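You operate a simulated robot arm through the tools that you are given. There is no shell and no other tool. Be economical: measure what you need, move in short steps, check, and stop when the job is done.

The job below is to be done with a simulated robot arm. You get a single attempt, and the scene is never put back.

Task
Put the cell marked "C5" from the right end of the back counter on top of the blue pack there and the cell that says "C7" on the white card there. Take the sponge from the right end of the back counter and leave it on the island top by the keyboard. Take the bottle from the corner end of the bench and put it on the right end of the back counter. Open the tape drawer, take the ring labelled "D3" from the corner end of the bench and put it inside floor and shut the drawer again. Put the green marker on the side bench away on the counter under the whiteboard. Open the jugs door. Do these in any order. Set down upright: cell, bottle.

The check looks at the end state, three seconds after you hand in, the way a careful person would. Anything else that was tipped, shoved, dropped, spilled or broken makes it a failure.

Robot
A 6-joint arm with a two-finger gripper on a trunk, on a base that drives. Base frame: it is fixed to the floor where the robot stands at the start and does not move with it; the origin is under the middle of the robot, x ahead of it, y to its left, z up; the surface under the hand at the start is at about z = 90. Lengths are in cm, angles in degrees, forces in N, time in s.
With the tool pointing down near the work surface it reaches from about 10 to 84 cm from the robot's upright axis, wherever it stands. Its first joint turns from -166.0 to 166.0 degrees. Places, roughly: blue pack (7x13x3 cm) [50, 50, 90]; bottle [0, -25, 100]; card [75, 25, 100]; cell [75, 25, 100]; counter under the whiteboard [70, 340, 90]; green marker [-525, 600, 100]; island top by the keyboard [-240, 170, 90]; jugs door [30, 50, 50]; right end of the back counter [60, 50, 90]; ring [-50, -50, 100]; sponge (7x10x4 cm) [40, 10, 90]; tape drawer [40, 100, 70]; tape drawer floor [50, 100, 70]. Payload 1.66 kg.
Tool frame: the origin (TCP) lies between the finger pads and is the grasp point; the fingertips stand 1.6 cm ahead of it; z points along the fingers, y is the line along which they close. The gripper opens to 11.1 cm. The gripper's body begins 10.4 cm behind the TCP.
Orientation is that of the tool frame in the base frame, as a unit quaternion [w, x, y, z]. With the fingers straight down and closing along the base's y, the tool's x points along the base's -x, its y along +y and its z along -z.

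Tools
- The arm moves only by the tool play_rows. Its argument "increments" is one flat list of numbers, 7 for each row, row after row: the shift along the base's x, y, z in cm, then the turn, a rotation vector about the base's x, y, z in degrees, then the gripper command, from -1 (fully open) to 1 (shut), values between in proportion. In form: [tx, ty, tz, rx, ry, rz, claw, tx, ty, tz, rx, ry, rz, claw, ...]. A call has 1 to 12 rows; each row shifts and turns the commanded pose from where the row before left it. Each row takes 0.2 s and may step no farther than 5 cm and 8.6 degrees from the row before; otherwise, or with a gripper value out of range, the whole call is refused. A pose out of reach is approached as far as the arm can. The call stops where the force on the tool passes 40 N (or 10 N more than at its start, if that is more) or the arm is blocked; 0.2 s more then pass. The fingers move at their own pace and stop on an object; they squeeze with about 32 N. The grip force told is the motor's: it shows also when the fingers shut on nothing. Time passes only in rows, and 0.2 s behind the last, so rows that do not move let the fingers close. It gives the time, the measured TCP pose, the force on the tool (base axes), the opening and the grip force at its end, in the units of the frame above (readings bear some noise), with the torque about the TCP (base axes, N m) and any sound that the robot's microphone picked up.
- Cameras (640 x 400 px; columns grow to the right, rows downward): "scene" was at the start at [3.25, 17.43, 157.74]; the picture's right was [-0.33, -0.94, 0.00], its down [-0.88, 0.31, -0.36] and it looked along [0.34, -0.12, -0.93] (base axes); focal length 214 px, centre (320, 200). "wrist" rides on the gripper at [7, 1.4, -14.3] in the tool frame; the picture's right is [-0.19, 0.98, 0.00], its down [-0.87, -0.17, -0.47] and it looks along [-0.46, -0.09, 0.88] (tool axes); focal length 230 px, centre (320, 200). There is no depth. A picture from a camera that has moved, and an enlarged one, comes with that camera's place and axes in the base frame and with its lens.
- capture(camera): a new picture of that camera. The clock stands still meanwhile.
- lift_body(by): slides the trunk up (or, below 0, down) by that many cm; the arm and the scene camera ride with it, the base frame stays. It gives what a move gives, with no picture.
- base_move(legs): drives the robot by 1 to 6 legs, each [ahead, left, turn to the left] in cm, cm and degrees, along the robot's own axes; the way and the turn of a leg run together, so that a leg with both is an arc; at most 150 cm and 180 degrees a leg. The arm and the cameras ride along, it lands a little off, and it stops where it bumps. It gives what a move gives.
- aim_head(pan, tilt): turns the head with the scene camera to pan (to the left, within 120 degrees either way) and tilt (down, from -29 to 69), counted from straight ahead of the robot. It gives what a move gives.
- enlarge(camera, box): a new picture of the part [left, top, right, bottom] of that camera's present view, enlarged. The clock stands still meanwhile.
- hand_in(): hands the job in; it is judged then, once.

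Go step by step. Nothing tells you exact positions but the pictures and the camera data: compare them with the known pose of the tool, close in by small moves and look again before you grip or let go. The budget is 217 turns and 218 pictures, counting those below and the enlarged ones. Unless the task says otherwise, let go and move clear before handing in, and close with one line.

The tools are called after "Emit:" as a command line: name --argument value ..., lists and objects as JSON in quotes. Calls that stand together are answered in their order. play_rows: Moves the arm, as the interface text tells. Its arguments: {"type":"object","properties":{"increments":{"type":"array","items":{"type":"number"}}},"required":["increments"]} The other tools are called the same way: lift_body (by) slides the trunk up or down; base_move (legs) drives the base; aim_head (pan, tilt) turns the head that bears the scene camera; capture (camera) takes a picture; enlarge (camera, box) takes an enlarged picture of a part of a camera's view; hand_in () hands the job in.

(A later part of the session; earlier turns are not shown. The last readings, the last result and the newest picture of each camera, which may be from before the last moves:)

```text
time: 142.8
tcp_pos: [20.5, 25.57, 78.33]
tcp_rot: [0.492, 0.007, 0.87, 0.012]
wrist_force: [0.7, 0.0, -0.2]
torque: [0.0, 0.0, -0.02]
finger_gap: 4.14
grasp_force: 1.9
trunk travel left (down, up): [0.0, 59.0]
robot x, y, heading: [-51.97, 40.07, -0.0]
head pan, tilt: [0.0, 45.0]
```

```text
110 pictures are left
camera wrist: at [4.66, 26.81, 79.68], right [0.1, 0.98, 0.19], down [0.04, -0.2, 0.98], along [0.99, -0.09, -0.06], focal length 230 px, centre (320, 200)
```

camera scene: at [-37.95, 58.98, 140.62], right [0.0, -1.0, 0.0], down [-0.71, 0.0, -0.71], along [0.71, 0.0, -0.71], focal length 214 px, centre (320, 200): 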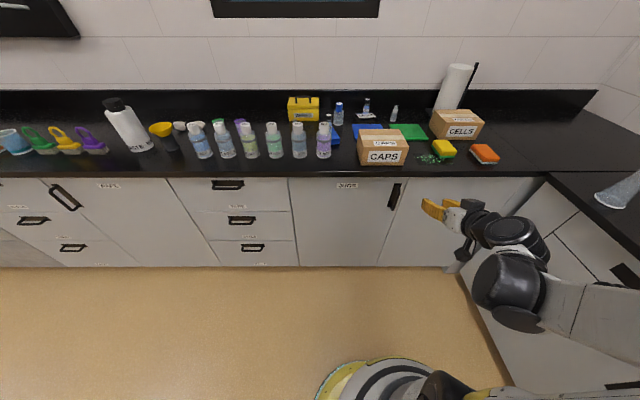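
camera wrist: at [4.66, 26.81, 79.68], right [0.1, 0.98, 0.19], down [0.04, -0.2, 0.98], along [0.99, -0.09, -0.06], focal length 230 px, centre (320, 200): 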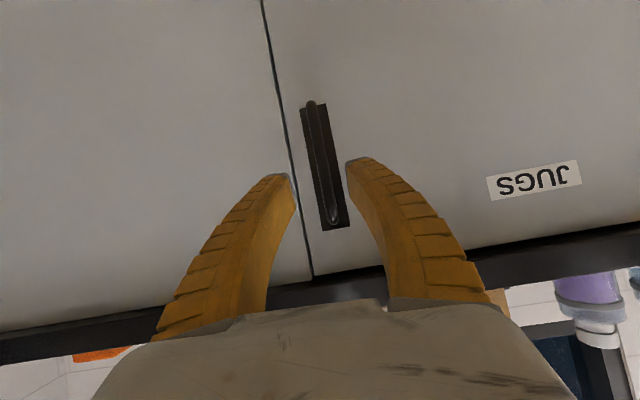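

The bar is centred between the fingers. I advance onto it and close.

Emit:
play_rows --increments '[3, 0, -1.4, 0, 0, 0, 0.3, 3, 0, -1.4, 0, 0, 0, 0.3, 1.3, 0, -0.7, 0, 0, 0, 0.3, 0, 0, 0, 0, 0, 0, 0.3]'

Emit:
capture --camera "wrist"

```text
time: 143.8
tcp_pos: [27.88, 25.51, 74.81]
tcp_rot: [0.494, 0.007, 0.87, 0.012]
wrist_force: [-0.1, 0.3, -0.5]
torque: [-0.02, -0.01, -0.01]
finger_gap: 4.15
grasp_force: 1.1
trunk travel left (down, up): [0.0, 59.0]
robot x, y, heading: [-51.92, 39.91, -0.0]
head pan, tilt: [0.0, 45.0]
```

```text
109 pictures are left
camera wrist: at [12.05, 26.73, 76.2], right [0.1, 0.98, 0.19], down [0.04, -0.2, 0.98], along [0.99, -0.09, -0.06], focal length 230 px, centre (320, 200)
```

wrist: 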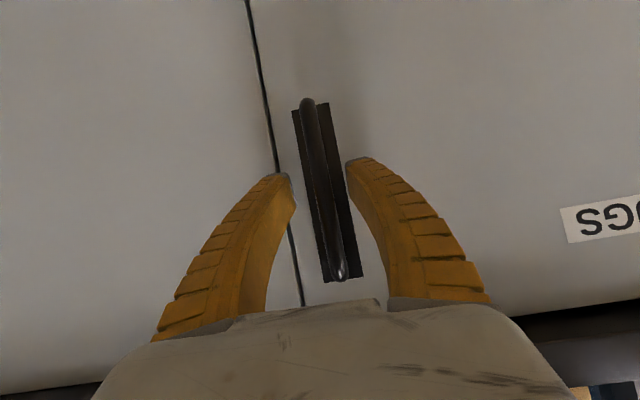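

Emit:
play_rows --increments '[0, 0, 0, 0, 0, 0, 0.7, 0, 0, 0, 0, 0, 0, 1, 0, 0, 0, 0, 0, 0, 1, 0, 0, 0, 0, 0, 0, 1]'

```text
time: 144.8
tcp_pos: [27.9, 25.6, 74.75]
tcp_rot: [0.493, 0.006, 0.87, 0.012]
wrist_force: [1.4, 11.9, -3.0]
torque: [0.01, -0.01, -0.2]
finger_gap: 0.6
grasp_force: 28.7
trunk travel left (down, up): [0.0, 59.0]
robot x, y, heading: [-52.06, 39.28, 0.2]
head pan, tilt: [0.0, 45.0]
```

Handle gripped. I pull it along its arc by driving the base back in small legs.

Emit:
base_move --legs '[[-4.04, 0.4, 0], [-4.0, 0.74, 0], [-3.92, 1.09, 0]]'

Emit:
capture --camera "scene"

```text
time: 146.7
tcp_pos: [16.08, 27.98, 74.85]
tcp_rot: [0.492, 0.004, 0.87, 0.013]
wrist_force: [14.3, 33.6, -1.4]
torque: [-0.13, -0.52, -1.39]
finger_gap: 0.6
grasp_force: 28.8
trunk travel left (down, up): [0.0, 59.0]
robot x, y, heading: [-64.36, 42.01, 0.2]
head pan, tilt: [0.0, 45.0]
```

```text
108 pictures are left
camera scene: at [-57.68, 61.57, 140.58], right [0.0, -1.0, 0.0], down [-0.71, 0.0, -0.71], along [0.71, 0.0, -0.71], focal length 214 px, centre (320, 200)
```

scene: 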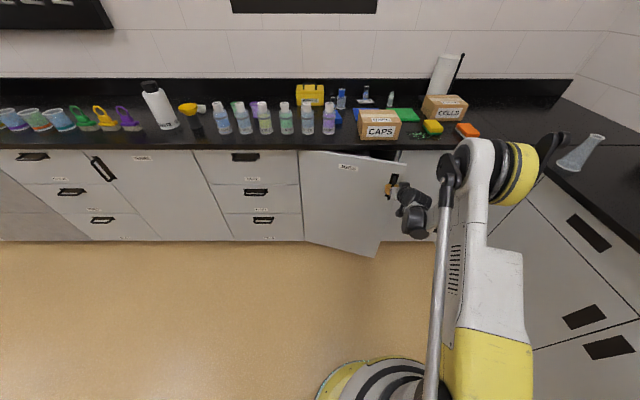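

Door is at about 15°. I yaw the hand to follow the door and relieve the side force.

Emit:
play_rows --increments '[0, 0.4, 0, 0, 0, -5, 1, 0, 0.4, 0, 0, 0, -5, 1, 0, 0, 0, 0, 0, -5, 1, 0, 0, 0, 0, 0, 0, 1]'

```text
time: 147.7
tcp_pos: [15.9, 28.44, 74.93]
tcp_rot: [0.491, 0.12, 0.861, -0.052]
wrist_force: [-5.4, -13.6, -2.5]
torque: [0.01, 0.0, 0.1]
finger_gap: 0.0
grasp_force: 28.8
trunk travel left (down, up): [0.0, 59.0]
robot x, y, heading: [-63.84, 41.7, 0.0]
head pan, tilt: [0.0, 45.0]
```

The fingers slipped off the bar. I open, back off slightly and look at the situation.

Emit:
play_rows --increments '[-3, 0, 1.7, 0, 0, 0, 1, -3, 0, 1.7, 0, 0, 0, 1]'

Emit:
capture --camera "wrist"

Emit:
enlarge --camera "scene" --box '[280, 120, 460, 270]'

```text
time: 148.3
tcp_pos: [11.02, 30.19, 77.64]
tcp_rot: [0.49, 0.114, 0.863, -0.044]
wrist_force: [7.1, 13.3, -4.5]
torque: [0.1, 0.01, -0.29]
finger_gap: 0.61
grasp_force: 29.3
trunk travel left (down, up): [0.0, 59.0]
robot x, y, heading: [-63.81, 42.16, 0.3]
head pan, tilt: [0.0, 45.0]
stopped in row 2: the force on the tool passed its limit at 75 N (the readings are from after the stop); the commanded pose is now the measured one
```

```text
107 pictures are left
camera wrist: at [-3.9, 35.24, 79.0], right [0.33, 0.92, 0.2], down [-0.01, -0.21, 0.98], along [0.94, -0.32, -0.06], focal length 230 px, centre (320, 200)
```

wrist: 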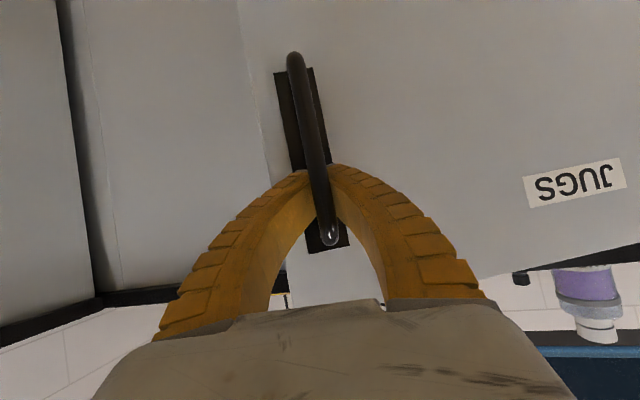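

```text
2.67 times, centred on (370, 195) of scene
camera zoom: at [-57.77, 61.55, 140.61], right [0.01, -1.0, 0.0], down [-0.71, 0.0, -0.71], along [0.71, 0.0, -0.71], focal length 572 px, centre (187, 213)
```

zoom: 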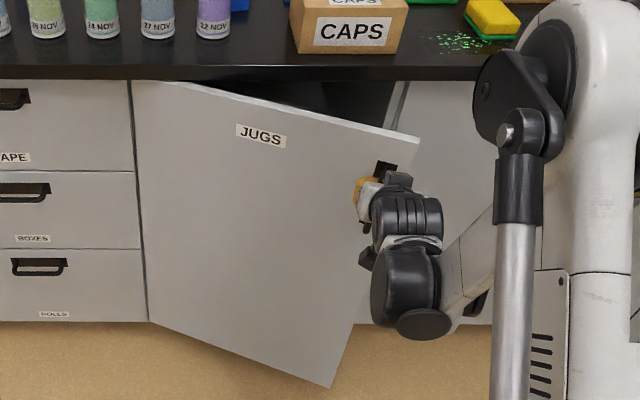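

Actually the bar is still held and the door is about 22° open. I continue along the arc, yawing the hand as it goes.

Emit:
play_rows --increments '[0, 0, -0.3, 0, 0, -3.5, 1, 0, 0, 0, 0, 0, -3.5, 1]'

Emit:
base_move --legs '[[-2.3, 1.3, 0], [-3.5, 2.06, 0]]'

Emit:
play_rows --increments '[0, 0, 0, 0, 0, -4, 1, 0, 0, 0, 0, 0, -4, 1]'

Emit:
capture --camera "wrist"

```text
time: 148.9
tcp_pos: [10.95, 29.8, 77.36]
tcp_rot: [0.486, 0.168, 0.855, -0.075]
wrist_force: [8.5, 16.2, 2.2]
torque: [0.08, 0.03, -0.3]
finger_gap: 0.59
grasp_force: 28.5
trunk travel left (down, up): [0.0, 59.0]
robot x, y, heading: [-64.05, 42.33, 0.3]
head pan, tilt: [0.0, 45.0]
```

```text
time: 150.2
tcp_pos: [5.21, 33.34, 77.33]
tcp_rot: [0.486, 0.167, 0.854, -0.074]
wrist_force: [18.3, 24.1, 1.6]
torque: [-0.23, -0.31, -1.02]
finger_gap: 0.6
grasp_force: 28.5
trunk travel left (down, up): [0.0, 59.0]
robot x, y, heading: [-69.76, 45.37, 0.4]
head pan, tilt: [0.0, 45.0]
```

```text
time: 150.8
tcp_pos: [5.28, 33.18, 77.39]
tcp_rot: [0.48, 0.227, 0.84, -0.109]
wrist_force: [7.5, 10.0, -2.2]
torque: [0.01, 0.0, -0.19]
finger_gap: 0.59
grasp_force: 29.2
trunk travel left (down, up): [0.0, 59.0]
robot x, y, heading: [-69.67, 45.13, 0.4]
head pan, tilt: [0.0, 45.0]
```

```text
105 pictures are left
camera wrist: at [-7.9, 42.1, 78.8], right [0.56, 0.81, 0.2], down [-0.06, -0.2, 0.98], along [0.83, -0.56, -0.06], focal length 230 px, centre (320, 200)
```

wrist: 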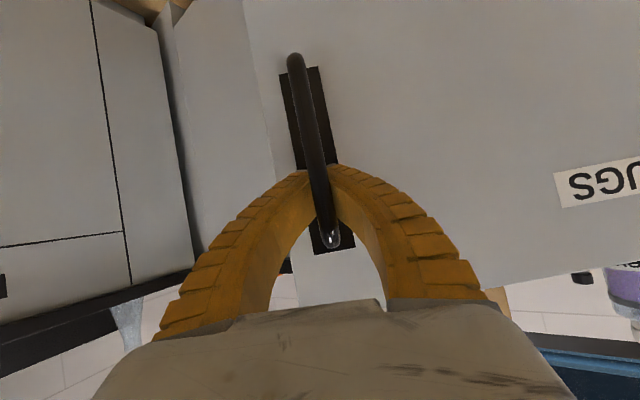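

Working well; door about 30°. I continue the same way.

Emit:
base_move --legs '[[-3.3, 2.37, 0], [-3.1, 2.65, 0]]'

Emit:
play_rows --increments '[0, 0, 0, 0, 0, -5, 1, 0, 0, 0, 0, 0, -5, 1]'

Emit:
base_move --legs '[[-2.85, 2.9, 0], [-2.55, 3.1, 0]]'

Emit:
play_rows --increments '[0, 0, 0, 0, 0, -5, 1, 0, 0, 0, 0, 0, -5, 1]'

Emit:
capture --camera "scene"

```text
time: 152.1
tcp_pos: [-1.04, 38.47, 77.48]
tcp_rot: [0.48, 0.224, 0.841, -0.107]
wrist_force: [26.5, 24.3, 1.5]
torque: [-0.16, -0.25, -1.09]
finger_gap: 0.61
grasp_force: 29.1
trunk travel left (down, up): [0.0, 59.0]
robot x, y, heading: [-75.87, 50.24, 0.5]
head pan, tilt: [0.0, 45.0]
```

```text
time: 152.7
tcp_pos: [-1.15, 38.55, 77.37]
tcp_rot: [0.47, 0.298, 0.818, -0.147]
wrist_force: [7.1, 7.5, -1.3]
torque: [0.05, 0.03, -0.16]
finger_gap: 0.6
grasp_force: 28.7
trunk travel left (down, up): [0.0, 59.0]
robot x, y, heading: [-76.05, 50.41, 0.4]
head pan, tilt: [0.0, 45.0]
```

```text
time: 154.1
tcp_pos: [-6.35, 44.51, 77.4]
tcp_rot: [0.47, 0.296, 0.818, -0.148]
wrist_force: [32.3, 19.3, 5.0]
torque: [-0.04, -0.2, -1.12]
finger_gap: 0.61
grasp_force: 29.2
trunk travel left (down, up): [0.0, 59.0]
robot x, y, heading: [-81.42, 56.4, 0.3]
head pan, tilt: [0.0, 45.0]
```

```text
time: 154.7
tcp_pos: [-6.32, 44.41, 77.4]
tcp_rot: [0.456, 0.367, 0.789, -0.188]
wrist_force: [9.8, 6.3, -2.2]
torque: [0.01, -0.03, -0.2]
finger_gap: 0.0
grasp_force: 29.0
trunk travel left (down, up): [0.0, 59.0]
robot x, y, heading: [-81.48, 56.16, 0.8]
head pan, tilt: [0.0, 45.0]
```

```text
104 pictures are left
camera scene: at [-75.35, 75.76, 140.61], right [0.01, -1.0, 0.0], down [-0.71, 0.0, -0.71], along [0.71, 0.0, -0.71], focal length 214 px, centre (320, 200)
```

scene: 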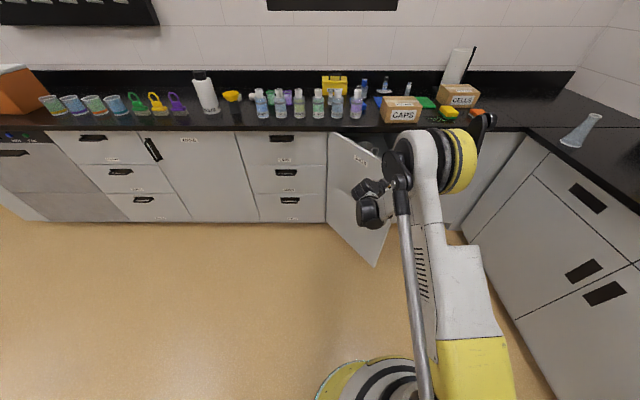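

About 50° open. I continue toward 80°.

Emit:
base_move --legs '[[-2.3, 3.35, 0], [-2.0, 3.5, 0]]'

Emit:
play_rows --increments '[0, 0, 0, 0, 0, -5, 1, 0, 0, 0, 0, 0, -5, 1]'

Emit:
base_move --legs '[[-1.7, 3.7, 0], [-1.35, 3.85, 0]]'

Emit:
play_rows --increments '[0, 0, 0, 0, 0, -5, 1, 0, 0, 0, 0, 0, -5, 1]'

Emit:
base_move --legs '[[-1.0, 3.95, 0], [-0.65, 4.0, 0]]'

Emit:
capture --camera "scene"

```text
time: 156.4
tcp_pos: [-10.31, 51.86, 77.56]
tcp_rot: [0.458, 0.362, 0.79, -0.185]
wrist_force: [11.5, 3.2, -3.2]
torque: [-0.19, -0.11, -0.51]
finger_gap: 0.61
grasp_force: 29.7
trunk travel left (down, up): [0.0, 59.0]
robot x, y, heading: [-85.98, 63.21, 0.6]
head pan, tilt: [0.0, 45.0]
stopped in leg 2: the force on the tool passed its limit at 42 N (the readings are from after the stop); the commanded pose is now the measured one
```

```text
time: 157.0
tcp_pos: [-10.55, 51.74, 77.58]
tcp_rot: [0.439, 0.432, 0.754, -0.226]
wrist_force: [9.4, 4.8, -2.0]
torque: [0.03, -0.02, -0.15]
finger_gap: 0.0
grasp_force: 29.6
trunk travel left (down, up): [0.0, 59.0]
robot x, y, heading: [-85.8, 63.44, 0.4]
head pan, tilt: [0.0, 45.0]
```

```text
time: 158.4
tcp_pos: [-12.91, 59.16, 77.62]
tcp_rot: [0.443, 0.429, 0.756, -0.222]
wrist_force: [10.7, 2.2, -1.4]
torque: [-0.18, -0.09, -0.43]
finger_gap: 0.56
grasp_force: 28.5
trunk travel left (down, up): [0.0, 59.0]
robot x, y, heading: [-88.44, 70.62, 0.4]
head pan, tilt: [0.0, 45.0]
stopped in leg 2: the force on the tool passed its limit at 43 N (the readings are from after the stop); the commanded pose is now the measured one
```

```text
time: 159.0
tcp_pos: [-13.13, 59.12, 77.69]
tcp_rot: [0.421, 0.494, 0.715, -0.26]
wrist_force: [7.4, 2.4, -2.1]
torque: [0.01, 0.01, -0.08]
finger_gap: 0.01
grasp_force: 29.0
trunk travel left (down, up): [0.0, 59.0]
robot x, y, heading: [-88.61, 70.59, 0.4]
head pan, tilt: [0.0, 45.0]
```

```text
time: 160.6
tcp_pos: [-14.61, 67.41, 77.67]
tcp_rot: [0.424, 0.492, 0.716, -0.257]
wrist_force: [13.1, 0.2, -1.7]
torque: [-0.24, -0.07, -0.48]
finger_gap: 0.61
grasp_force: 29.0
trunk travel left (down, up): [0.0, 59.0]
robot x, y, heading: [-90.18, 78.62, 0.4]
head pan, tilt: [0.0, 45.0]
stopped in leg 2: the force on the tool passed its limit at 40 N (the readings are from after the stop); the commanded pose is now the measured one
```

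```text
103 pictures are left
camera scene: at [-84.26, 97.97, 140.61], right [0.01, -1.0, 0.0], down [-0.71, -0.01, -0.71], along [0.71, 0.01, -0.71], focal length 214 px, centre (320, 200)
```

scene: 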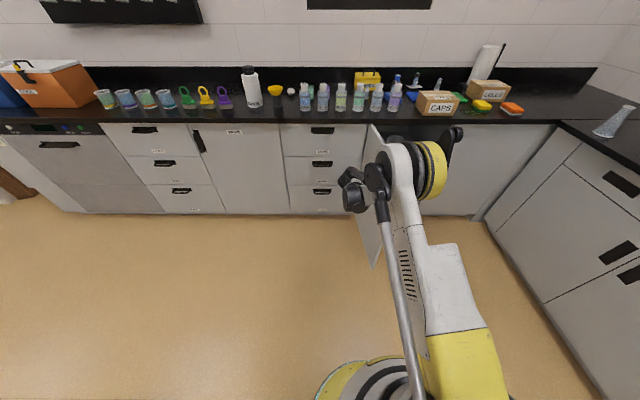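

The door stands about 80° open. I release and withdraw along the hand's axis.

Emit:
play_rows --increments '[0, 0, 0, 0, 0, 0, 0.3, 0, 0, 0, 0, 0, 0, 0.3, -1.2, 2.6, 1.7, 0, 0, 0, 0.3, -1.5, 3.2, 2.1, 0, 0, 0, 0.3, -1.5, 3.2, 2.1, 0, 0, 0, 0.3]'

Emit:
capture --camera "wrist"

Emit:
lift_body --by 20

Emit:
capture --camera "scene"

```text
time: 161.8
tcp_pos: [-18.9, 76.37, 83.65]
tcp_rot: [0.424, 0.492, 0.716, -0.257]
wrist_force: [-0.7, 0.1, -0.6]
torque: [0.01, 0.03, -0.01]
finger_gap: 4.15
grasp_force: 1.9
trunk travel left (down, up): [0.0, 59.0]
robot x, y, heading: [-90.22, 78.63, 0.6]
head pan, tilt: [0.0, 45.0]
```

```text
102 pictures are left
camera wrist: at [-23.73, 91.53, 84.93], right [0.94, 0.28, 0.21], down [-0.18, -0.11, 0.98], along [0.3, -0.95, -0.05], focal length 230 px, centre (320, 200)
```

wrist: 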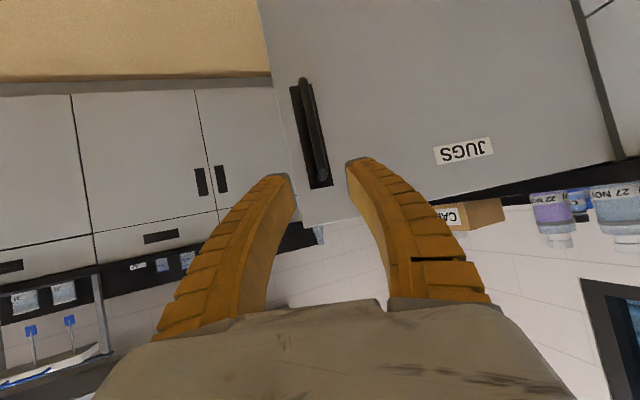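

```text
time: 164.0
tcp_pos: [-18.93, 76.44, 103.63]
tcp_rot: [0.423, 0.492, 0.716, -0.257]
wrist_force: [-0.4, -0.4, 0.4]
torque: [0.02, 0.0, 0.0]
finger_gap: 4.16
grasp_force: 1.6
trunk travel left (down, up): [-20.0, 39.0]
robot x, y, heading: [-90.2, 78.82, 0.5]
head pan, tilt: [0.0, 45.0]
```

```text
101 pictures are left
camera scene: at [-84.41, 97.97, 160.61], right [0.01, -1.0, 0.0], down [-0.71, -0.01, -0.71], along [0.71, 0.01, -0.71], focal length 214 px, centre (320, 200)
```

scene: 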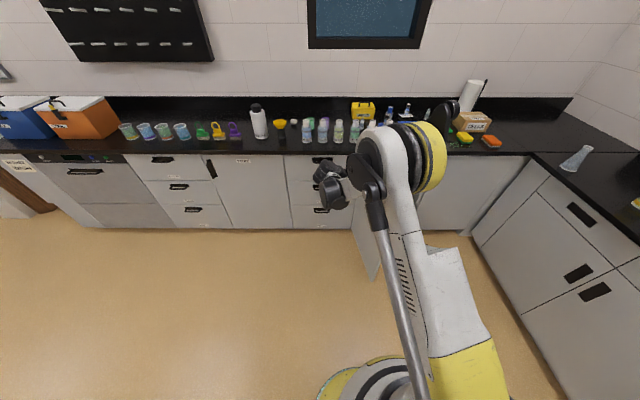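

The door stays open. I restore the hand to pointing straight down.

Emit:
play_rows --increments '[-1.5, 0, 2, 0, 0, 8.2, 0, -1.5, 0, 2, 0, 0, 8.2, 0, -1.5, 0, 2, 0, 0, 8.2, 0, -1.5, 0, 2, 0, 0, 8.2, 0, -1.5, 0, 2, 0, 0, 8.2, 0, -1.5, 0, 2, 0, 0, 8.2, 0, -1.5, 0, 0, 0, 0, 8.2, 0, -1.5, 0, 0, 0, 0, 8.2, 0]'

Emit:
play_rows --increments '[-2, 0, 0, 0, 8.5, 0, 0, -2, 0, 0, 0, 8.5, 0, 0, -2, 0, 0, 0, 8.5, 0, 0, -2, 0, 0, 0, 8.5, 0, 0, -2, 0, 0, 0, 8.5, 0, 0, -2, 0, 0, 0, 8.5, 0, 0, -2, 0, 0, 0, 8.5, 0, 0]'

```text
time: 165.8
tcp_pos: [-30.84, 76.31, 115.78]
tcp_rot: [0.496, 0.026, 0.868, 0.013]
wrist_force: [-0.2, 0.3, -0.6]
torque: [0.02, 0.01, 0.01]
finger_gap: 5.77
grasp_force: 1.3
trunk travel left (down, up): [-20.0, 39.0]
robot x, y, heading: [-90.43, 78.31, 0.3]
head pan, tilt: [0.0, 45.0]
```

```text
time: 167.4
tcp_pos: [-44.96, 76.42, 115.57]
tcp_rot: [-0.002, 0.029, 1.0, -0.001]
wrist_force: [-0.1, -0.1, -0.7]
torque: [0.03, -0.01, 0.04]
finger_gap: 5.79
grasp_force: 1.9
trunk travel left (down, up): [-20.0, 39.0]
robot x, y, heading: [-90.4, 78.45, 0.3]
head pan, tilt: [0.0, 45.0]
```

Now the sponge: I drive to the right, clear of the open door, then toward the counter.

Emit:
base_move --legs '[[0, -66, 0], [72, 0, 0]]'

Emit:
capture --camera "wrist"

Emit:
capture --camera "scene"

```text
time: 174.5
tcp_pos: [27.03, 10.39, 115.65]
tcp_rot: [-0.001, 0.032, 0.999, -0.001]
wrist_force: [-0.2, -0.2, -0.1]
torque: [-0.02, 0.02, 0.02]
finger_gap: 5.75
grasp_force: 0.6
trunk travel left (down, up): [-20.0, 39.0]
robot x, y, heading: [-18.42, 13.0, -0.2]
head pan, tilt: [0.0, 45.0]
```

```text
100 pictures are left
camera wrist: at [20.33, 12.23, 129.84], right [0.25, 0.97, 0.0], down [0.85, -0.22, 0.47], along [0.45, -0.12, -0.88], focal length 230 px, centre (320, 200)
```

wrist: 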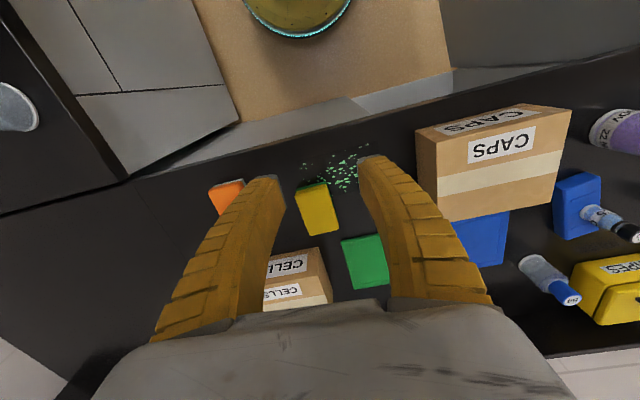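

```text
99 pictures are left
camera scene: at [-12.21, 32.22, 160.62], right [0.0, -1.0, 0.0], down [-0.71, 0.0, -0.71], along [0.71, 0.0, -0.71], focal length 214 px, centre (320, 200)
```

scene: 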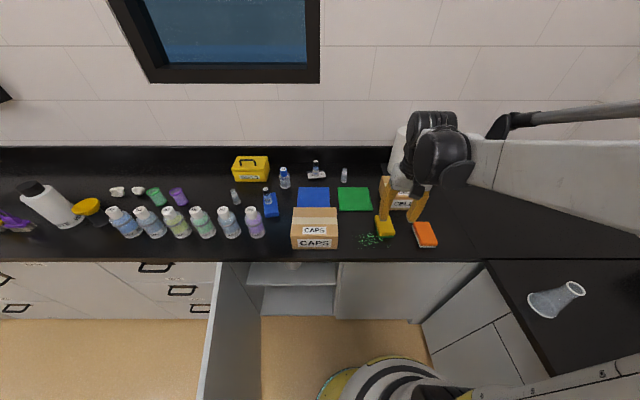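

Emit:
enlarge --camera "scene" --box '[350, 200, 450, 260]'

Emit:
enlarge --camera "wrist" --box '[200, 140, 380, 260]'

```text
6.40 times, centred on (400, 230) of scene
camera zoom: at [-12.21, 32.22, 160.62], right [0.0, -1.0, 0.0], down [-0.71, 0.0, -0.71], along [0.71, 0.0, -0.71], focal length 1373 px, centre (-192, 8)
```

zoom: 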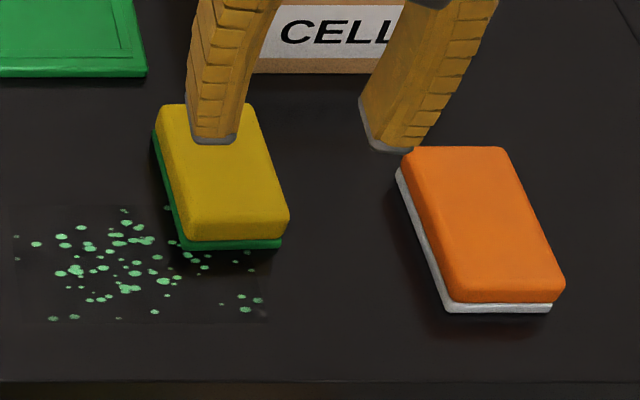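

```text
3.33 times, centred on (290, 200) of wrist
camera zoom: at [20.33, 12.23, 129.84], right [0.25, 0.97, 0.0], down [0.85, -0.22, 0.47], along [0.45, -0.12, -0.88], focal length 767 px, centre (420, 200)
```

zoom: 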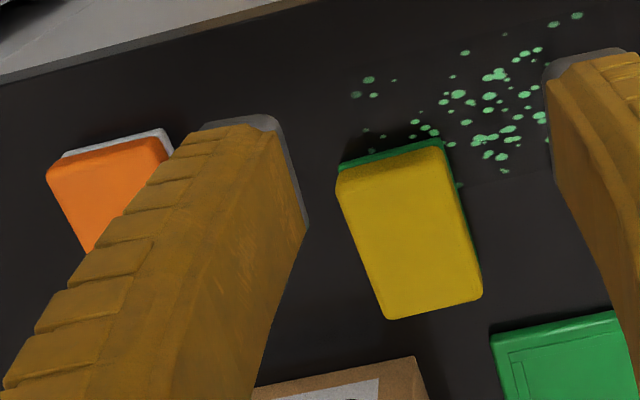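

The yellow/green sponge at [40.2,6.5] matches the hint (the orange one would be y≈-8). I go above it and look.

Emit:
play_rows --increments '[4.4, -1.3, 0, 0, 0, 1.8, -0.7, 4.4, -1.3, 0, 0, 0, 1.8, -0.7, 4.4, -1.3, 0, 0, 0, 0, -0.7, 0, 0, -5, 0, 0, 0, -0.7, 0, 0, -5, 0, 0, 0, -0.7, 0, 0, 0, 0, 0, 0, -0.7]'

Emit:
capture --camera "wrist"

```text
time: 175.9
tcp_pos: [40.2, 6.52, 105.5]
tcp_rot: [-0.001, 0.001, 1.0, -0.001]
wrist_force: [0.6, 0.6, -0.7]
torque: [-0.01, 0.05, 0.0]
finger_gap: 9.5
grasp_force: 0.4
trunk travel left (down, up): [-20.0, 39.0]
robot x, y, heading: [-18.18, 13.19, -0.1]
head pan, tilt: [0.0, 45.0]
```

```text
96 pictures are left
camera wrist: at [33.36, 7.9, 119.76], right [0.19, 0.98, 0.0], down [0.87, -0.17, 0.47], along [0.46, -0.09, -0.88], focal length 230 px, centre (320, 200)
```

wrist: 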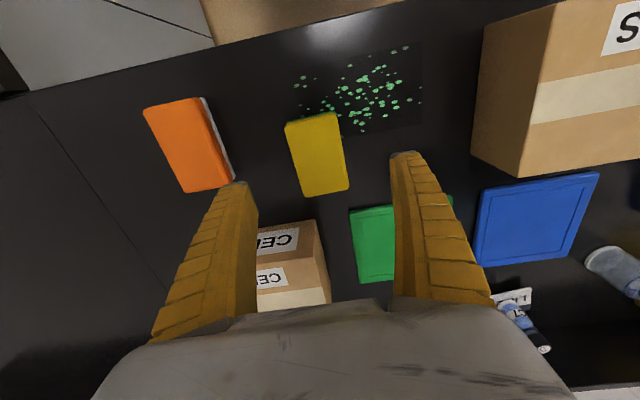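

Centre refined to [41,6.1]. I descend and grip the sponge.

Emit:
play_rows --increments '[0.6, -0.3, -4.5, 0, 0, 0, -0.7, 0, 0, -4.5, 0, 0, 0, -0.7, 0, 0, -4.2, 0, 0, 0, -0.7, 0, 0, 0, 0, 0, 0, 0, 0, 0, 0, 0, 0, 0, 1, 0, 0, 0, 0, 0, 0, 1, 0, 0, 0, 0, 0, 0, 1]'

Emit:
capture --camera "wrist"

```text
time: 177.5
tcp_pos: [41.21, 5.96, 92.39]
tcp_rot: [-0.001, 0.001, 1.0, -0.001]
wrist_force: [0.0, 0.4, -0.2]
torque: [-0.01, 0.01, 0.01]
finger_gap: 5.93
grasp_force: 32.4
trunk travel left (down, up): [-20.0, 39.0]
robot x, y, heading: [-18.53, 13.25, 0.1]
head pan, tilt: [0.0, 45.0]
```

```text
95 pictures are left
camera wrist: at [34.21, 7.46, 106.6], right [0.19, 0.98, 0.0], down [0.87, -0.17, 0.47], along [0.46, -0.09, -0.88], focal length 230 px, centre (320, 200)
```

wrist: 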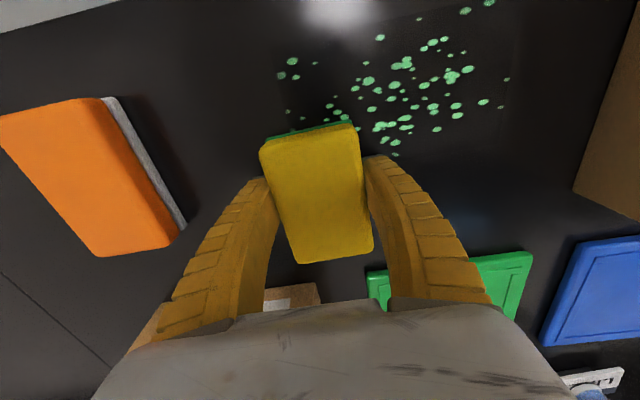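

Sponge held. I lift, retract and back away from the counter, then turn toward the island to look.

Emit:
play_rows --increments '[0, 0, 5, 0, 0, 0, 1, 0, 0, 5, 0, 0, 0, 1, 0, 0, 5, 0, 0, 0, 1, 0, 0, 5, 0, 0, 0, 1, -3, 1, 3, 0, 0, 0, 1, -4, 1, 2, 0, 0, 0, 1, -4, 1, 0, 0, 0, 0, 1, -4, 1, 0, 0, 0, 0, 1]'

Emit:
base_move --legs '[[-75, 0, 0], [0, 0, 134]]'

Emit:
aim_head --pan 0 --tilt 25

Emit:
capture --camera "scene"

```text
time: 179.3
tcp_pos: [25.61, 10.37, 117.46]
tcp_rot: [-0.001, 0.001, 1.0, -0.001]
wrist_force: [-0.5, -0.6, 0.4]
torque: [0.0, -0.04, 0.0]
finger_gap: 5.93
grasp_force: 31.7
trunk travel left (down, up): [-20.0, 39.0]
robot x, y, heading: [-18.43, 12.75, 0.1]
head pan, tilt: [0.0, 45.0]
```

```text
time: 188.9
tcp_pos: [-120.53, 45.73, 117.4]
tcp_rot: [-0.002, 0.921, -0.389, 0.002]
wrist_force: [0.6, 0.2, 0.2]
torque: [0.03, 0.01, -0.01]
finger_gap: 5.92
grasp_force: 31.7
trunk travel left (down, up): [-20.0, 39.0]
robot x, y, heading: [-91.44, 12.21, 134.5]
head pan, tilt: [0.0, 45.0]
```

```text
time: 189.7
tcp_pos: [-120.64, 45.78, 117.37]
tcp_rot: [-0.001, 0.921, -0.388, 0.001]
wrist_force: [0.0, 0.4, -0.7]
torque: [0.01, -0.01, 0.0]
finger_gap: 5.92
grasp_force: 32.5
trunk travel left (down, up): [-20.0, 39.0]
robot x, y, heading: [-91.34, 12.2, 134.7]
head pan, tilt: [0.0, 25.0]
```

```text
94 pictures are left
camera scene: at [-110.06, 4.56, 163.68], right [0.71, 0.7, 0.0], down [0.3, -0.3, -0.91], along [-0.63, 0.65, -0.42], focal length 214 px, centre (320, 200)
```

scene: 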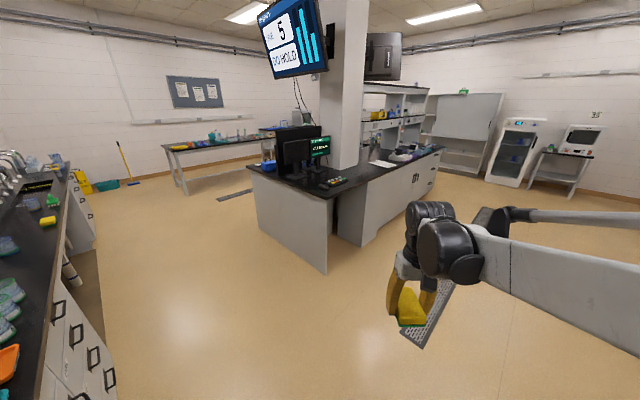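

Emit:
enlarge --camera "scene" --box '[240, 120, 460, 240]'

Emit:
enlarge --camera "scene" --box '[150, 110, 300, 200]'

```text
2.91 times, centred on (350, 180) of scene
camera zoom: at [-110.06, 4.56, 163.68], right [0.71, 0.7, 0.0], down [0.3, -0.3, -0.91], along [-0.63, 0.65, -0.42], focal length 624 px, centre (233, 258)
```

zoom: 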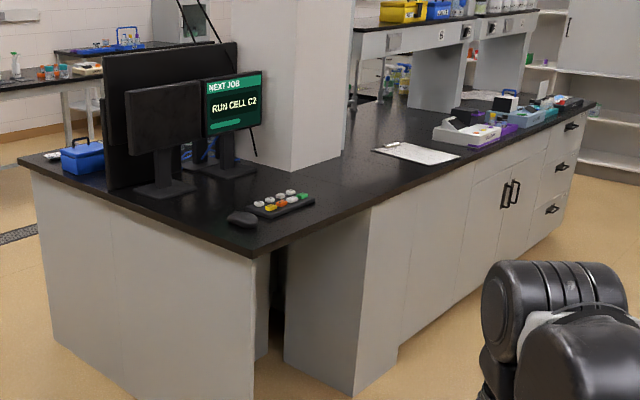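

```text
4.27 times, centred on (225, 155) of scene
camera zoom: at [-110.06, 4.56, 163.68], right [0.71, 0.7, 0.0], down [0.3, -0.3, -0.91], along [-0.63, 0.65, -0.42], focal length 915 px, centre (725, 392)
```

zoom: 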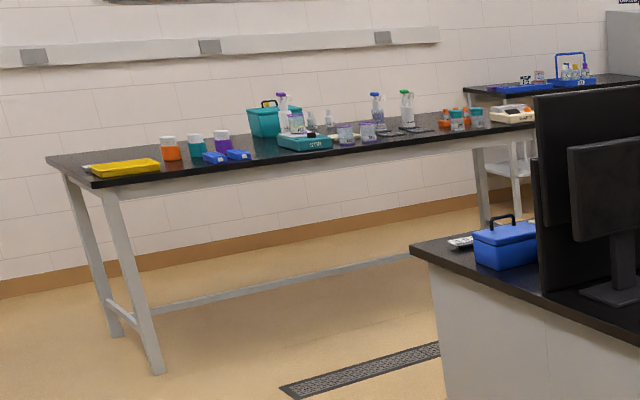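

The island's near edge is at x≈-217; keyboard spans about [-245,151] to [-234,174]. I'll drive to face it and place the sponge just right of the keyboard near [-230,185].

Emit:
base_move --legs '[[0, 0, 45.3], [36, -84, 0], [36, -84, 0]]'

Emit:
aim_head --pan 0 --tilt 45

Emit:
capture --camera "scene"

Emit:
capture --camera "wrist"

```text
time: 200.9
tcp_pos: [-205.8, 181.56, 117.32]
tcp_rot: [-0.001, 1.0, -0.002, 0.001]
wrist_force: [-0.6, 0.8, 0.2]
torque: [0.0, -0.03, -0.01]
finger_gap: 5.91
grasp_force: 32.1
trunk travel left (down, up): [-20.0, 39.0]
robot x, y, heading: [-161.72, 178.78, 179.8]
head pan, tilt: [0.0, 25.0]
```

```text
time: 201.7
tcp_pos: [-205.85, 181.45, 117.39]
tcp_rot: [-0.002, 1.0, -0.003, 0.0]
wrist_force: [-0.2, -0.9, 0.7]
torque: [0.02, 0.0, 0.0]
finger_gap: 5.93
grasp_force: 32.0
trunk travel left (down, up): [-20.0, 39.0]
robot x, y, heading: [-161.39, 178.64, 179.8]
head pan, tilt: [0.0, 45.0]
```

```text
91 pictures are left
camera scene: at [-167.91, 160.03, 160.63], right [0.0, 1.0, 0.0], down [0.71, 0.0, -0.71], along [-0.71, 0.0, -0.71], focal length 214 px, centre (320, 200)
```

scene: 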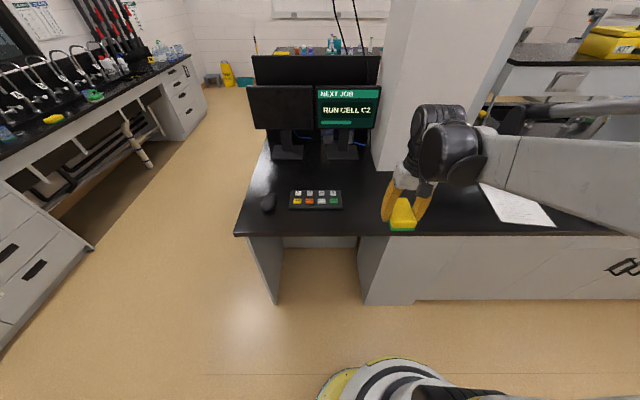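

```text
90 pictures are left
camera wrist: at [-198.83, 180.06, 131.59], right [-0.2, -0.98, 0.0], down [-0.87, 0.17, 0.47], along [-0.46, 0.1, -0.88], focal length 230 px, centre (320, 200)
```

wrist: 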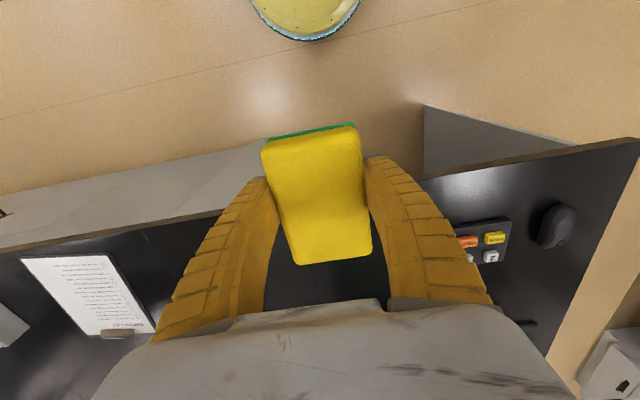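

Free area between keypad and clipboard; I target [-232,183]. I move over and lower.

Emit:
play_rows --increments '[-4.37, 0.25, 0, 0, 0, 0, 1, -4.37, 0.25, 0, 0, 0, 0, 1, -4.37, 0.25, 0, 0, 0, 0, 1, -4.37, 0.25, 0, 0, 0, 0, 1, -4.37, 0.25, 0, 0, 0, 0, 1, -4.37, 0.25, 0, 0, 0, 0, 1, 0, 0, -5, 0, 0, 0, 1, 0, 0, -5, 0, 0, 0, 1, 0, 0, -5, 0, 0, 0, 1, 0, 0, 0, 0, 0, 0, 1]'

Emit:
capture --camera "scene"

Emit:
capture --camera "wrist"

```text
time: 203.9
tcp_pos: [-232.12, 182.87, 102.18]
tcp_rot: [-0.002, 1.0, -0.003, 0.0]
wrist_force: [0.6, -1.0, -0.5]
torque: [-0.03, 0.01, -0.01]
finger_gap: 5.91
grasp_force: 32.1
trunk travel left (down, up): [-20.0, 39.0]
robot x, y, heading: [-161.69, 178.71, 179.6]
head pan, tilt: [0.0, 45.0]
```

```text
89 pictures are left
camera scene: at [-167.89, 160.02, 160.63], right [0.0, 1.0, 0.0], down [0.71, 0.0, -0.71], along [-0.71, 0.0, -0.71], focal length 214 px, centre (320, 200)
```

scene: 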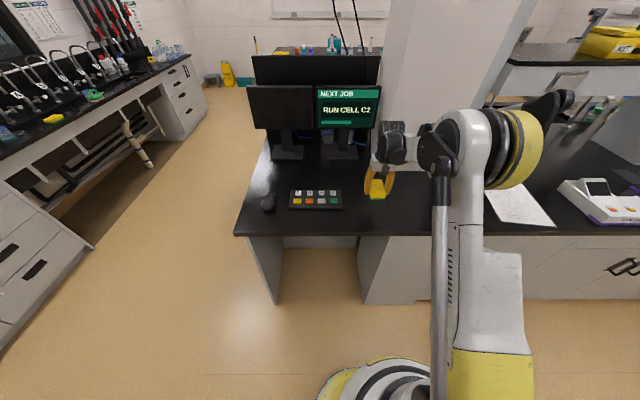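

```text
88 pictures are left
camera wrist: at [-225.13, 181.46, 116.45], right [-0.2, -0.98, 0.0], down [-0.87, 0.17, 0.47], along [-0.46, 0.1, -0.88], focal length 230 px, centre (320, 200)
```

wrist: 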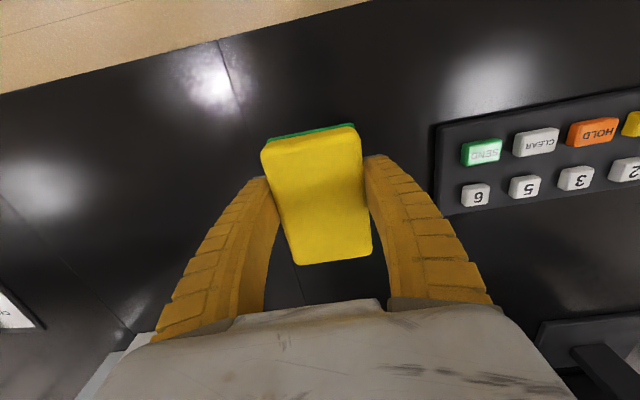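

Spot is clear. I lower toward the surface.

Emit:
play_rows --increments '[0, 0, -4, 0, 0, 0, 1, 0, 0, -4, 0, 0, 0, 1, 0, 0, -0.8, 0, 0, 0, 1, 0, 0, -0.6, 0, 0, 0, 1, 0, 0, 0, 0, 0, 0, 1]'

Emit:
play_rows --increments '[0, 0, -0.4, 0, 0, 0, 1, 0, 0, 0, 0, 0, 0, 1]'

```text
time: 205.1
tcp_pos: [-232.12, 182.86, 92.77]
tcp_rot: [-0.003, 1.0, -0.003, 0.001]
wrist_force: [0.6, 0.2, 0.1]
torque: [0.04, 0.01, 0.04]
finger_gap: 5.94
grasp_force: 32.3
trunk travel left (down, up): [-20.0, 39.0]
robot x, y, heading: [-161.53, 178.48, 179.6]
head pan, tilt: [0.0, 45.0]
```

```text
time: 205.7
tcp_pos: [-231.97, 182.87, 92.47]
tcp_rot: [-0.002, 1.0, -0.003, 0.0]
wrist_force: [0.7, -0.1, -0.1]
torque: [0.01, -0.04, -0.04]
finger_gap: 5.92
grasp_force: 32.0
trunk travel left (down, up): [-20.0, 39.0]
robot x, y, heading: [-161.5, 178.27, 179.8]
head pan, tilt: [0.0, 45.0]
```

Emit:
play_rows --increments '[0, 0, -0.2, 0, 0, 0, 1, 0, 0, 0, 0, 0, 0, 0, 0, 0, 0, 0, 0, 0, -0.5, 0, 0, 0, 0, 0, 0, -0.5, 0, 0, 5, 0, 0, 0, -0.5, 0, 0, 5, 0, 0, 0, -0.5, 0, 0, 5, 0, 0, 0, -0.5, 0, 0, 5, 0, 0, 0, -0.5]'

Emit:
capture --camera "wrist"

Emit:
play_rows --increments '[4.5, 0, 1, 0, 0, 0, 0, 4.5, 0, 1, 0, 0, 0, 0, 4.5, 0, 1, 0, 0, 0, 0, 4.5, 0, 1, 0, 0, 0, 0, 4.5, 0, 1, 0, 0, 0, 0, 4.5, 0, 1, 0, 0, 0, 0]'

Emit:
capture --camera "scene"

```text
time: 207.5
tcp_pos: [-232.12, 182.82, 112.35]
tcp_rot: [-0.001, 1.0, -0.003, 0.0]
wrist_force: [0.0, -0.3, 0.0]
torque: [0.01, -0.04, -0.01]
finger_gap: 8.45
grasp_force: 0.9
trunk travel left (down, up): [-20.0, 39.0]
robot x, y, heading: [-161.77, 178.59, 179.7]
head pan, tilt: [0.0, 45.0]
```

```text
87 pictures are left
camera wrist: at [-225.13, 181.47, 126.58], right [-0.2, -0.98, 0.0], down [-0.87, 0.17, 0.47], along [-0.46, 0.1, -0.88], focal length 230 px, centre (320, 200)
```

wrist: 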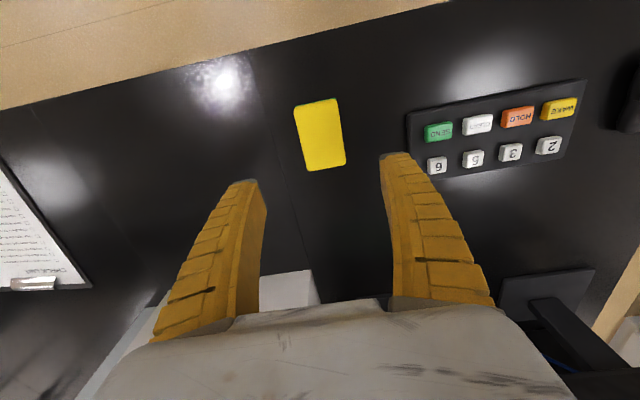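

```text
time: 208.9
tcp_pos: [-205.05, 182.89, 118.28]
tcp_rot: [-0.001, 1.0, -0.003, -0.001]
wrist_force: [0.5, -0.3, 0.9]
torque: [0.02, 0.03, 0.02]
finger_gap: 5.75
grasp_force: 1.5
trunk travel left (down, up): [-20.0, 39.0]
robot x, y, heading: [-161.81, 178.51, 179.7]
head pan, tilt: [0.0, 45.0]
```

```text
86 pictures are left
camera scene: at [-167.74, 160.01, 160.63], right [0.0, 1.0, 0.0], down [0.71, 0.0, -0.71], along [-0.71, 0.0, -0.71], focal length 214 px, centre (320, 200)
```

scene: 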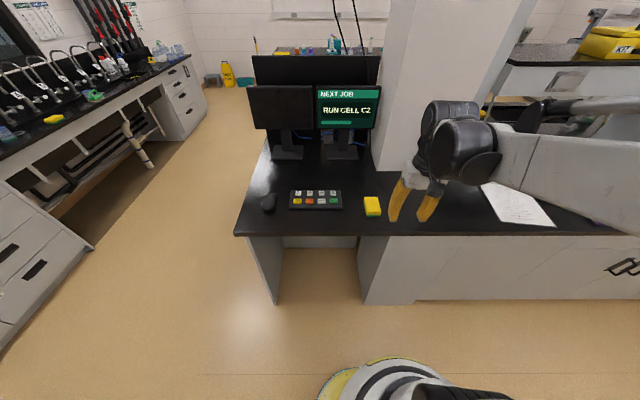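

The sponge sits beside the keypad. Next the marker: I look along +y to plan the route to the side bench.

Emit:
aim_head --pan -90 --tilt 15

Emit:
capture --camera "scene"

```text
time: 210.5
tcp_pos: [-205.12, 182.92, 118.25]
tcp_rot: [-0.002, 1.0, -0.003, 0.001]
wrist_force: [0.1, -0.2, -0.4]
torque: [0.01, 0.01, 0.0]
finger_gap: 5.74
grasp_force: 1.1
trunk travel left (down, up): [-20.0, 39.0]
robot x, y, heading: [-161.58, 178.86, 179.9]
head pan, tilt: [-90.0, 15.0]
```

```text
85 pictures are left
camera scene: at [-159.75, 169.34, 165.3], right [1.0, 0.0, 0.0], down [0.0, -0.26, -0.97], along [0.0, 0.97, -0.26], focal length 214 px, centre (320, 200)
```

scene: 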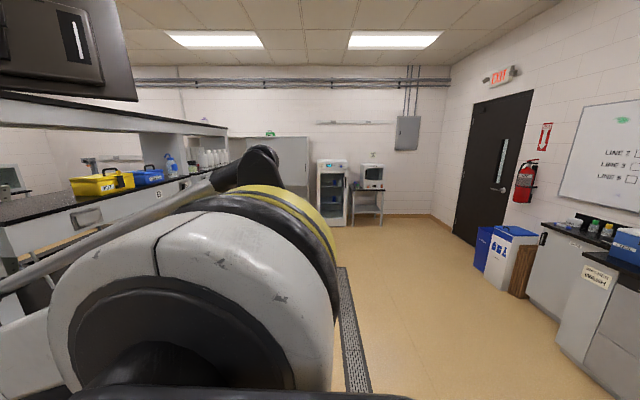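

Corridor is clear toward +y. I drive along it, edging away from the island.

Emit:
base_move --legs '[[-30, -140, 0], [0, -140, 0]]'

Emit:
aim_head --pan -30 --tilt 15

Emit:
capture --camera "scene"

```text
time: 224.2
tcp_pos: [-177.17, 461.5, 118.36]
tcp_rot: [-0.002, 1.0, 0.013, 0.001]
wrist_force: [0.8, 0.2, -0.1]
torque: [0.0, -0.04, 0.0]
finger_gap: 5.75
grasp_force: 1.0
trunk travel left (down, up): [-20.0, 39.0]
robot x, y, heading: [-133.91, 458.68, -178.2]
head pan, tilt: [-90.0, 15.0]
```

```text
time: 225.5
tcp_pos: [-177.22, 461.47, 118.26]
tcp_rot: [-0.001, 1.0, 0.015, 0.002]
wrist_force: [0.0, 1.5, -0.2]
torque: [0.01, -0.01, -0.01]
finger_gap: 5.75
grasp_force: 1.1
trunk travel left (down, up): [-20.0, 39.0]
robot x, y, heading: [-133.66, 458.91, -178.4]
head pan, tilt: [-30.0, 15.0]
```

```text
84 pictures are left
camera scene: at [-139.36, 444.52, 165.31], right [0.47, 0.88, 0.0], down [0.23, -0.12, -0.97], along [-0.85, 0.46, -0.26], focal length 214 px, centre (320, 200)
```

scene: 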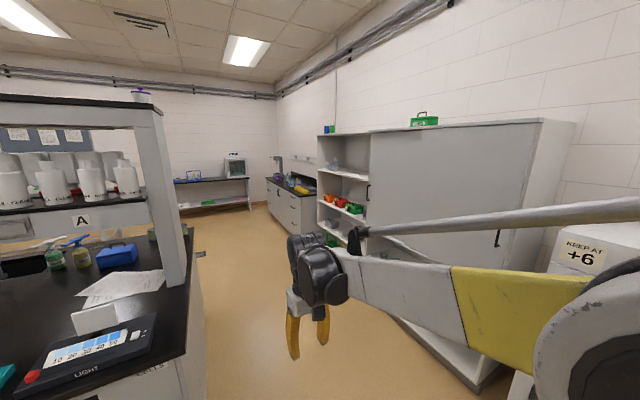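

The side bench lies along the far wall, x≈-576…-422, front edge y≈560. I drive along the aisle at y≈503 and turn to face it.

Emit:
base_move --legs '[[0, -44, -1.6], [130, 0, 0], [130, 0, 0], [120, 0, 0]]'

Emit:
capture --camera "scene"

```text
time: 246.1
tcp_pos: [-556.92, 515.55, 118.33]
tcp_rot: [-0.001, 1.0, -0.014, 0.0]
wrist_force: [-0.8, 0.2, -0.1]
torque: [-0.05, -0.03, 0.02]
finger_gap: 5.73
grasp_force: 0.9
trunk travel left (down, up): [-20.0, 39.0]
robot x, y, heading: [-513.43, 510.12, 178.5]
head pan, tilt: [-30.0, 15.0]
```

```text
83 pictures are left
camera scene: at [-520.0, 496.41, 165.3], right [0.52, 0.85, 0.0], down [0.22, -0.14, -0.97], along [-0.82, 0.5, -0.26], focal length 214 px, centre (320, 200)
```

scene: 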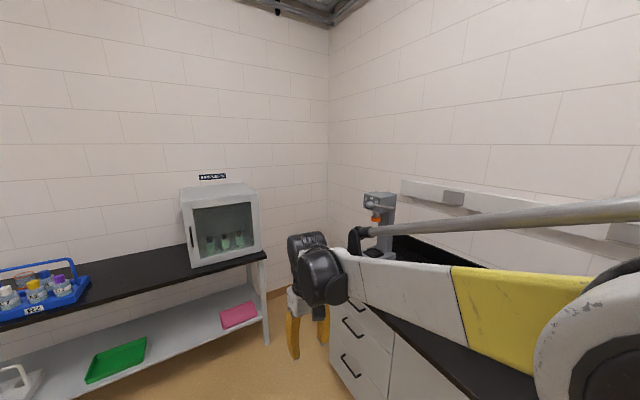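

I turn to face the bench and look down at it.

Emit:
base_move --legs '[[0, 12, -88.5]]'

Emit:
aim_head --pan 0 --tilt 40

Emit:
capture --camera "scene"

Emit:
capture --camera "wrist"

```text
time: 250.3
tcp_pos: [-517.44, 546.33, 118.23]
tcp_rot: [-0.001, 0.711, -0.703, 0.001]
wrist_force: [-1.1, -0.6, -0.3]
torque: [-0.01, 0.0, -0.02]
finger_gap: 5.76
grasp_force: 1.3
trunk travel left (down, up): [-20.0, 39.0]
robot x, y, heading: [-521.02, 502.61, 91.0]
head pan, tilt: [-30.0, 15.0]
```

```text
time: 251.2
tcp_pos: [-517.46, 546.37, 118.32]
tcp_rot: [-0.001, 0.71, -0.704, 0.002]
wrist_force: [-0.1, 0.3, 0.6]
torque: [-0.02, 0.03, 0.0]
finger_gap: 5.74
grasp_force: 1.3
trunk travel left (down, up): [-20.0, 39.0]
robot x, y, heading: [-521.29, 502.84, 90.7]
head pan, tilt: [0.0, 40.0]
```

```text
82 pictures are left
camera scene: at [-540.17, 509.36, 161.36], right [1.0, 0.01, 0.0], down [0.01, -0.64, -0.77], along [-0.01, 0.77, -0.64], focal length 214 px, centre (320, 200)
```

scene: 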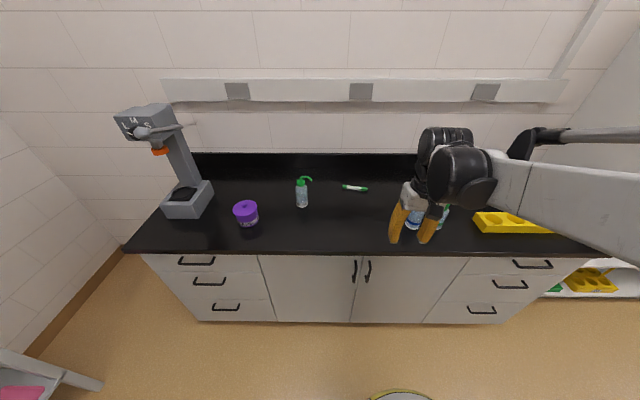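

```text
81 pictures are left
camera wrist: at [-518.78, 539.3, 132.51], right [-0.98, 0.18, 0.0], down [0.16, 0.87, 0.47], along [0.09, 0.46, -0.88], focal length 230 px, centre (320, 200)
```

wrist: 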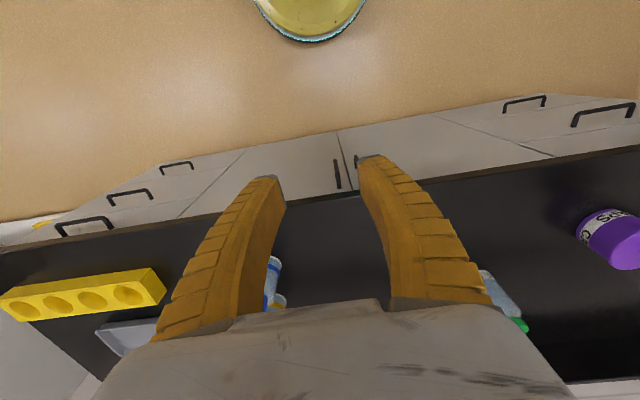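

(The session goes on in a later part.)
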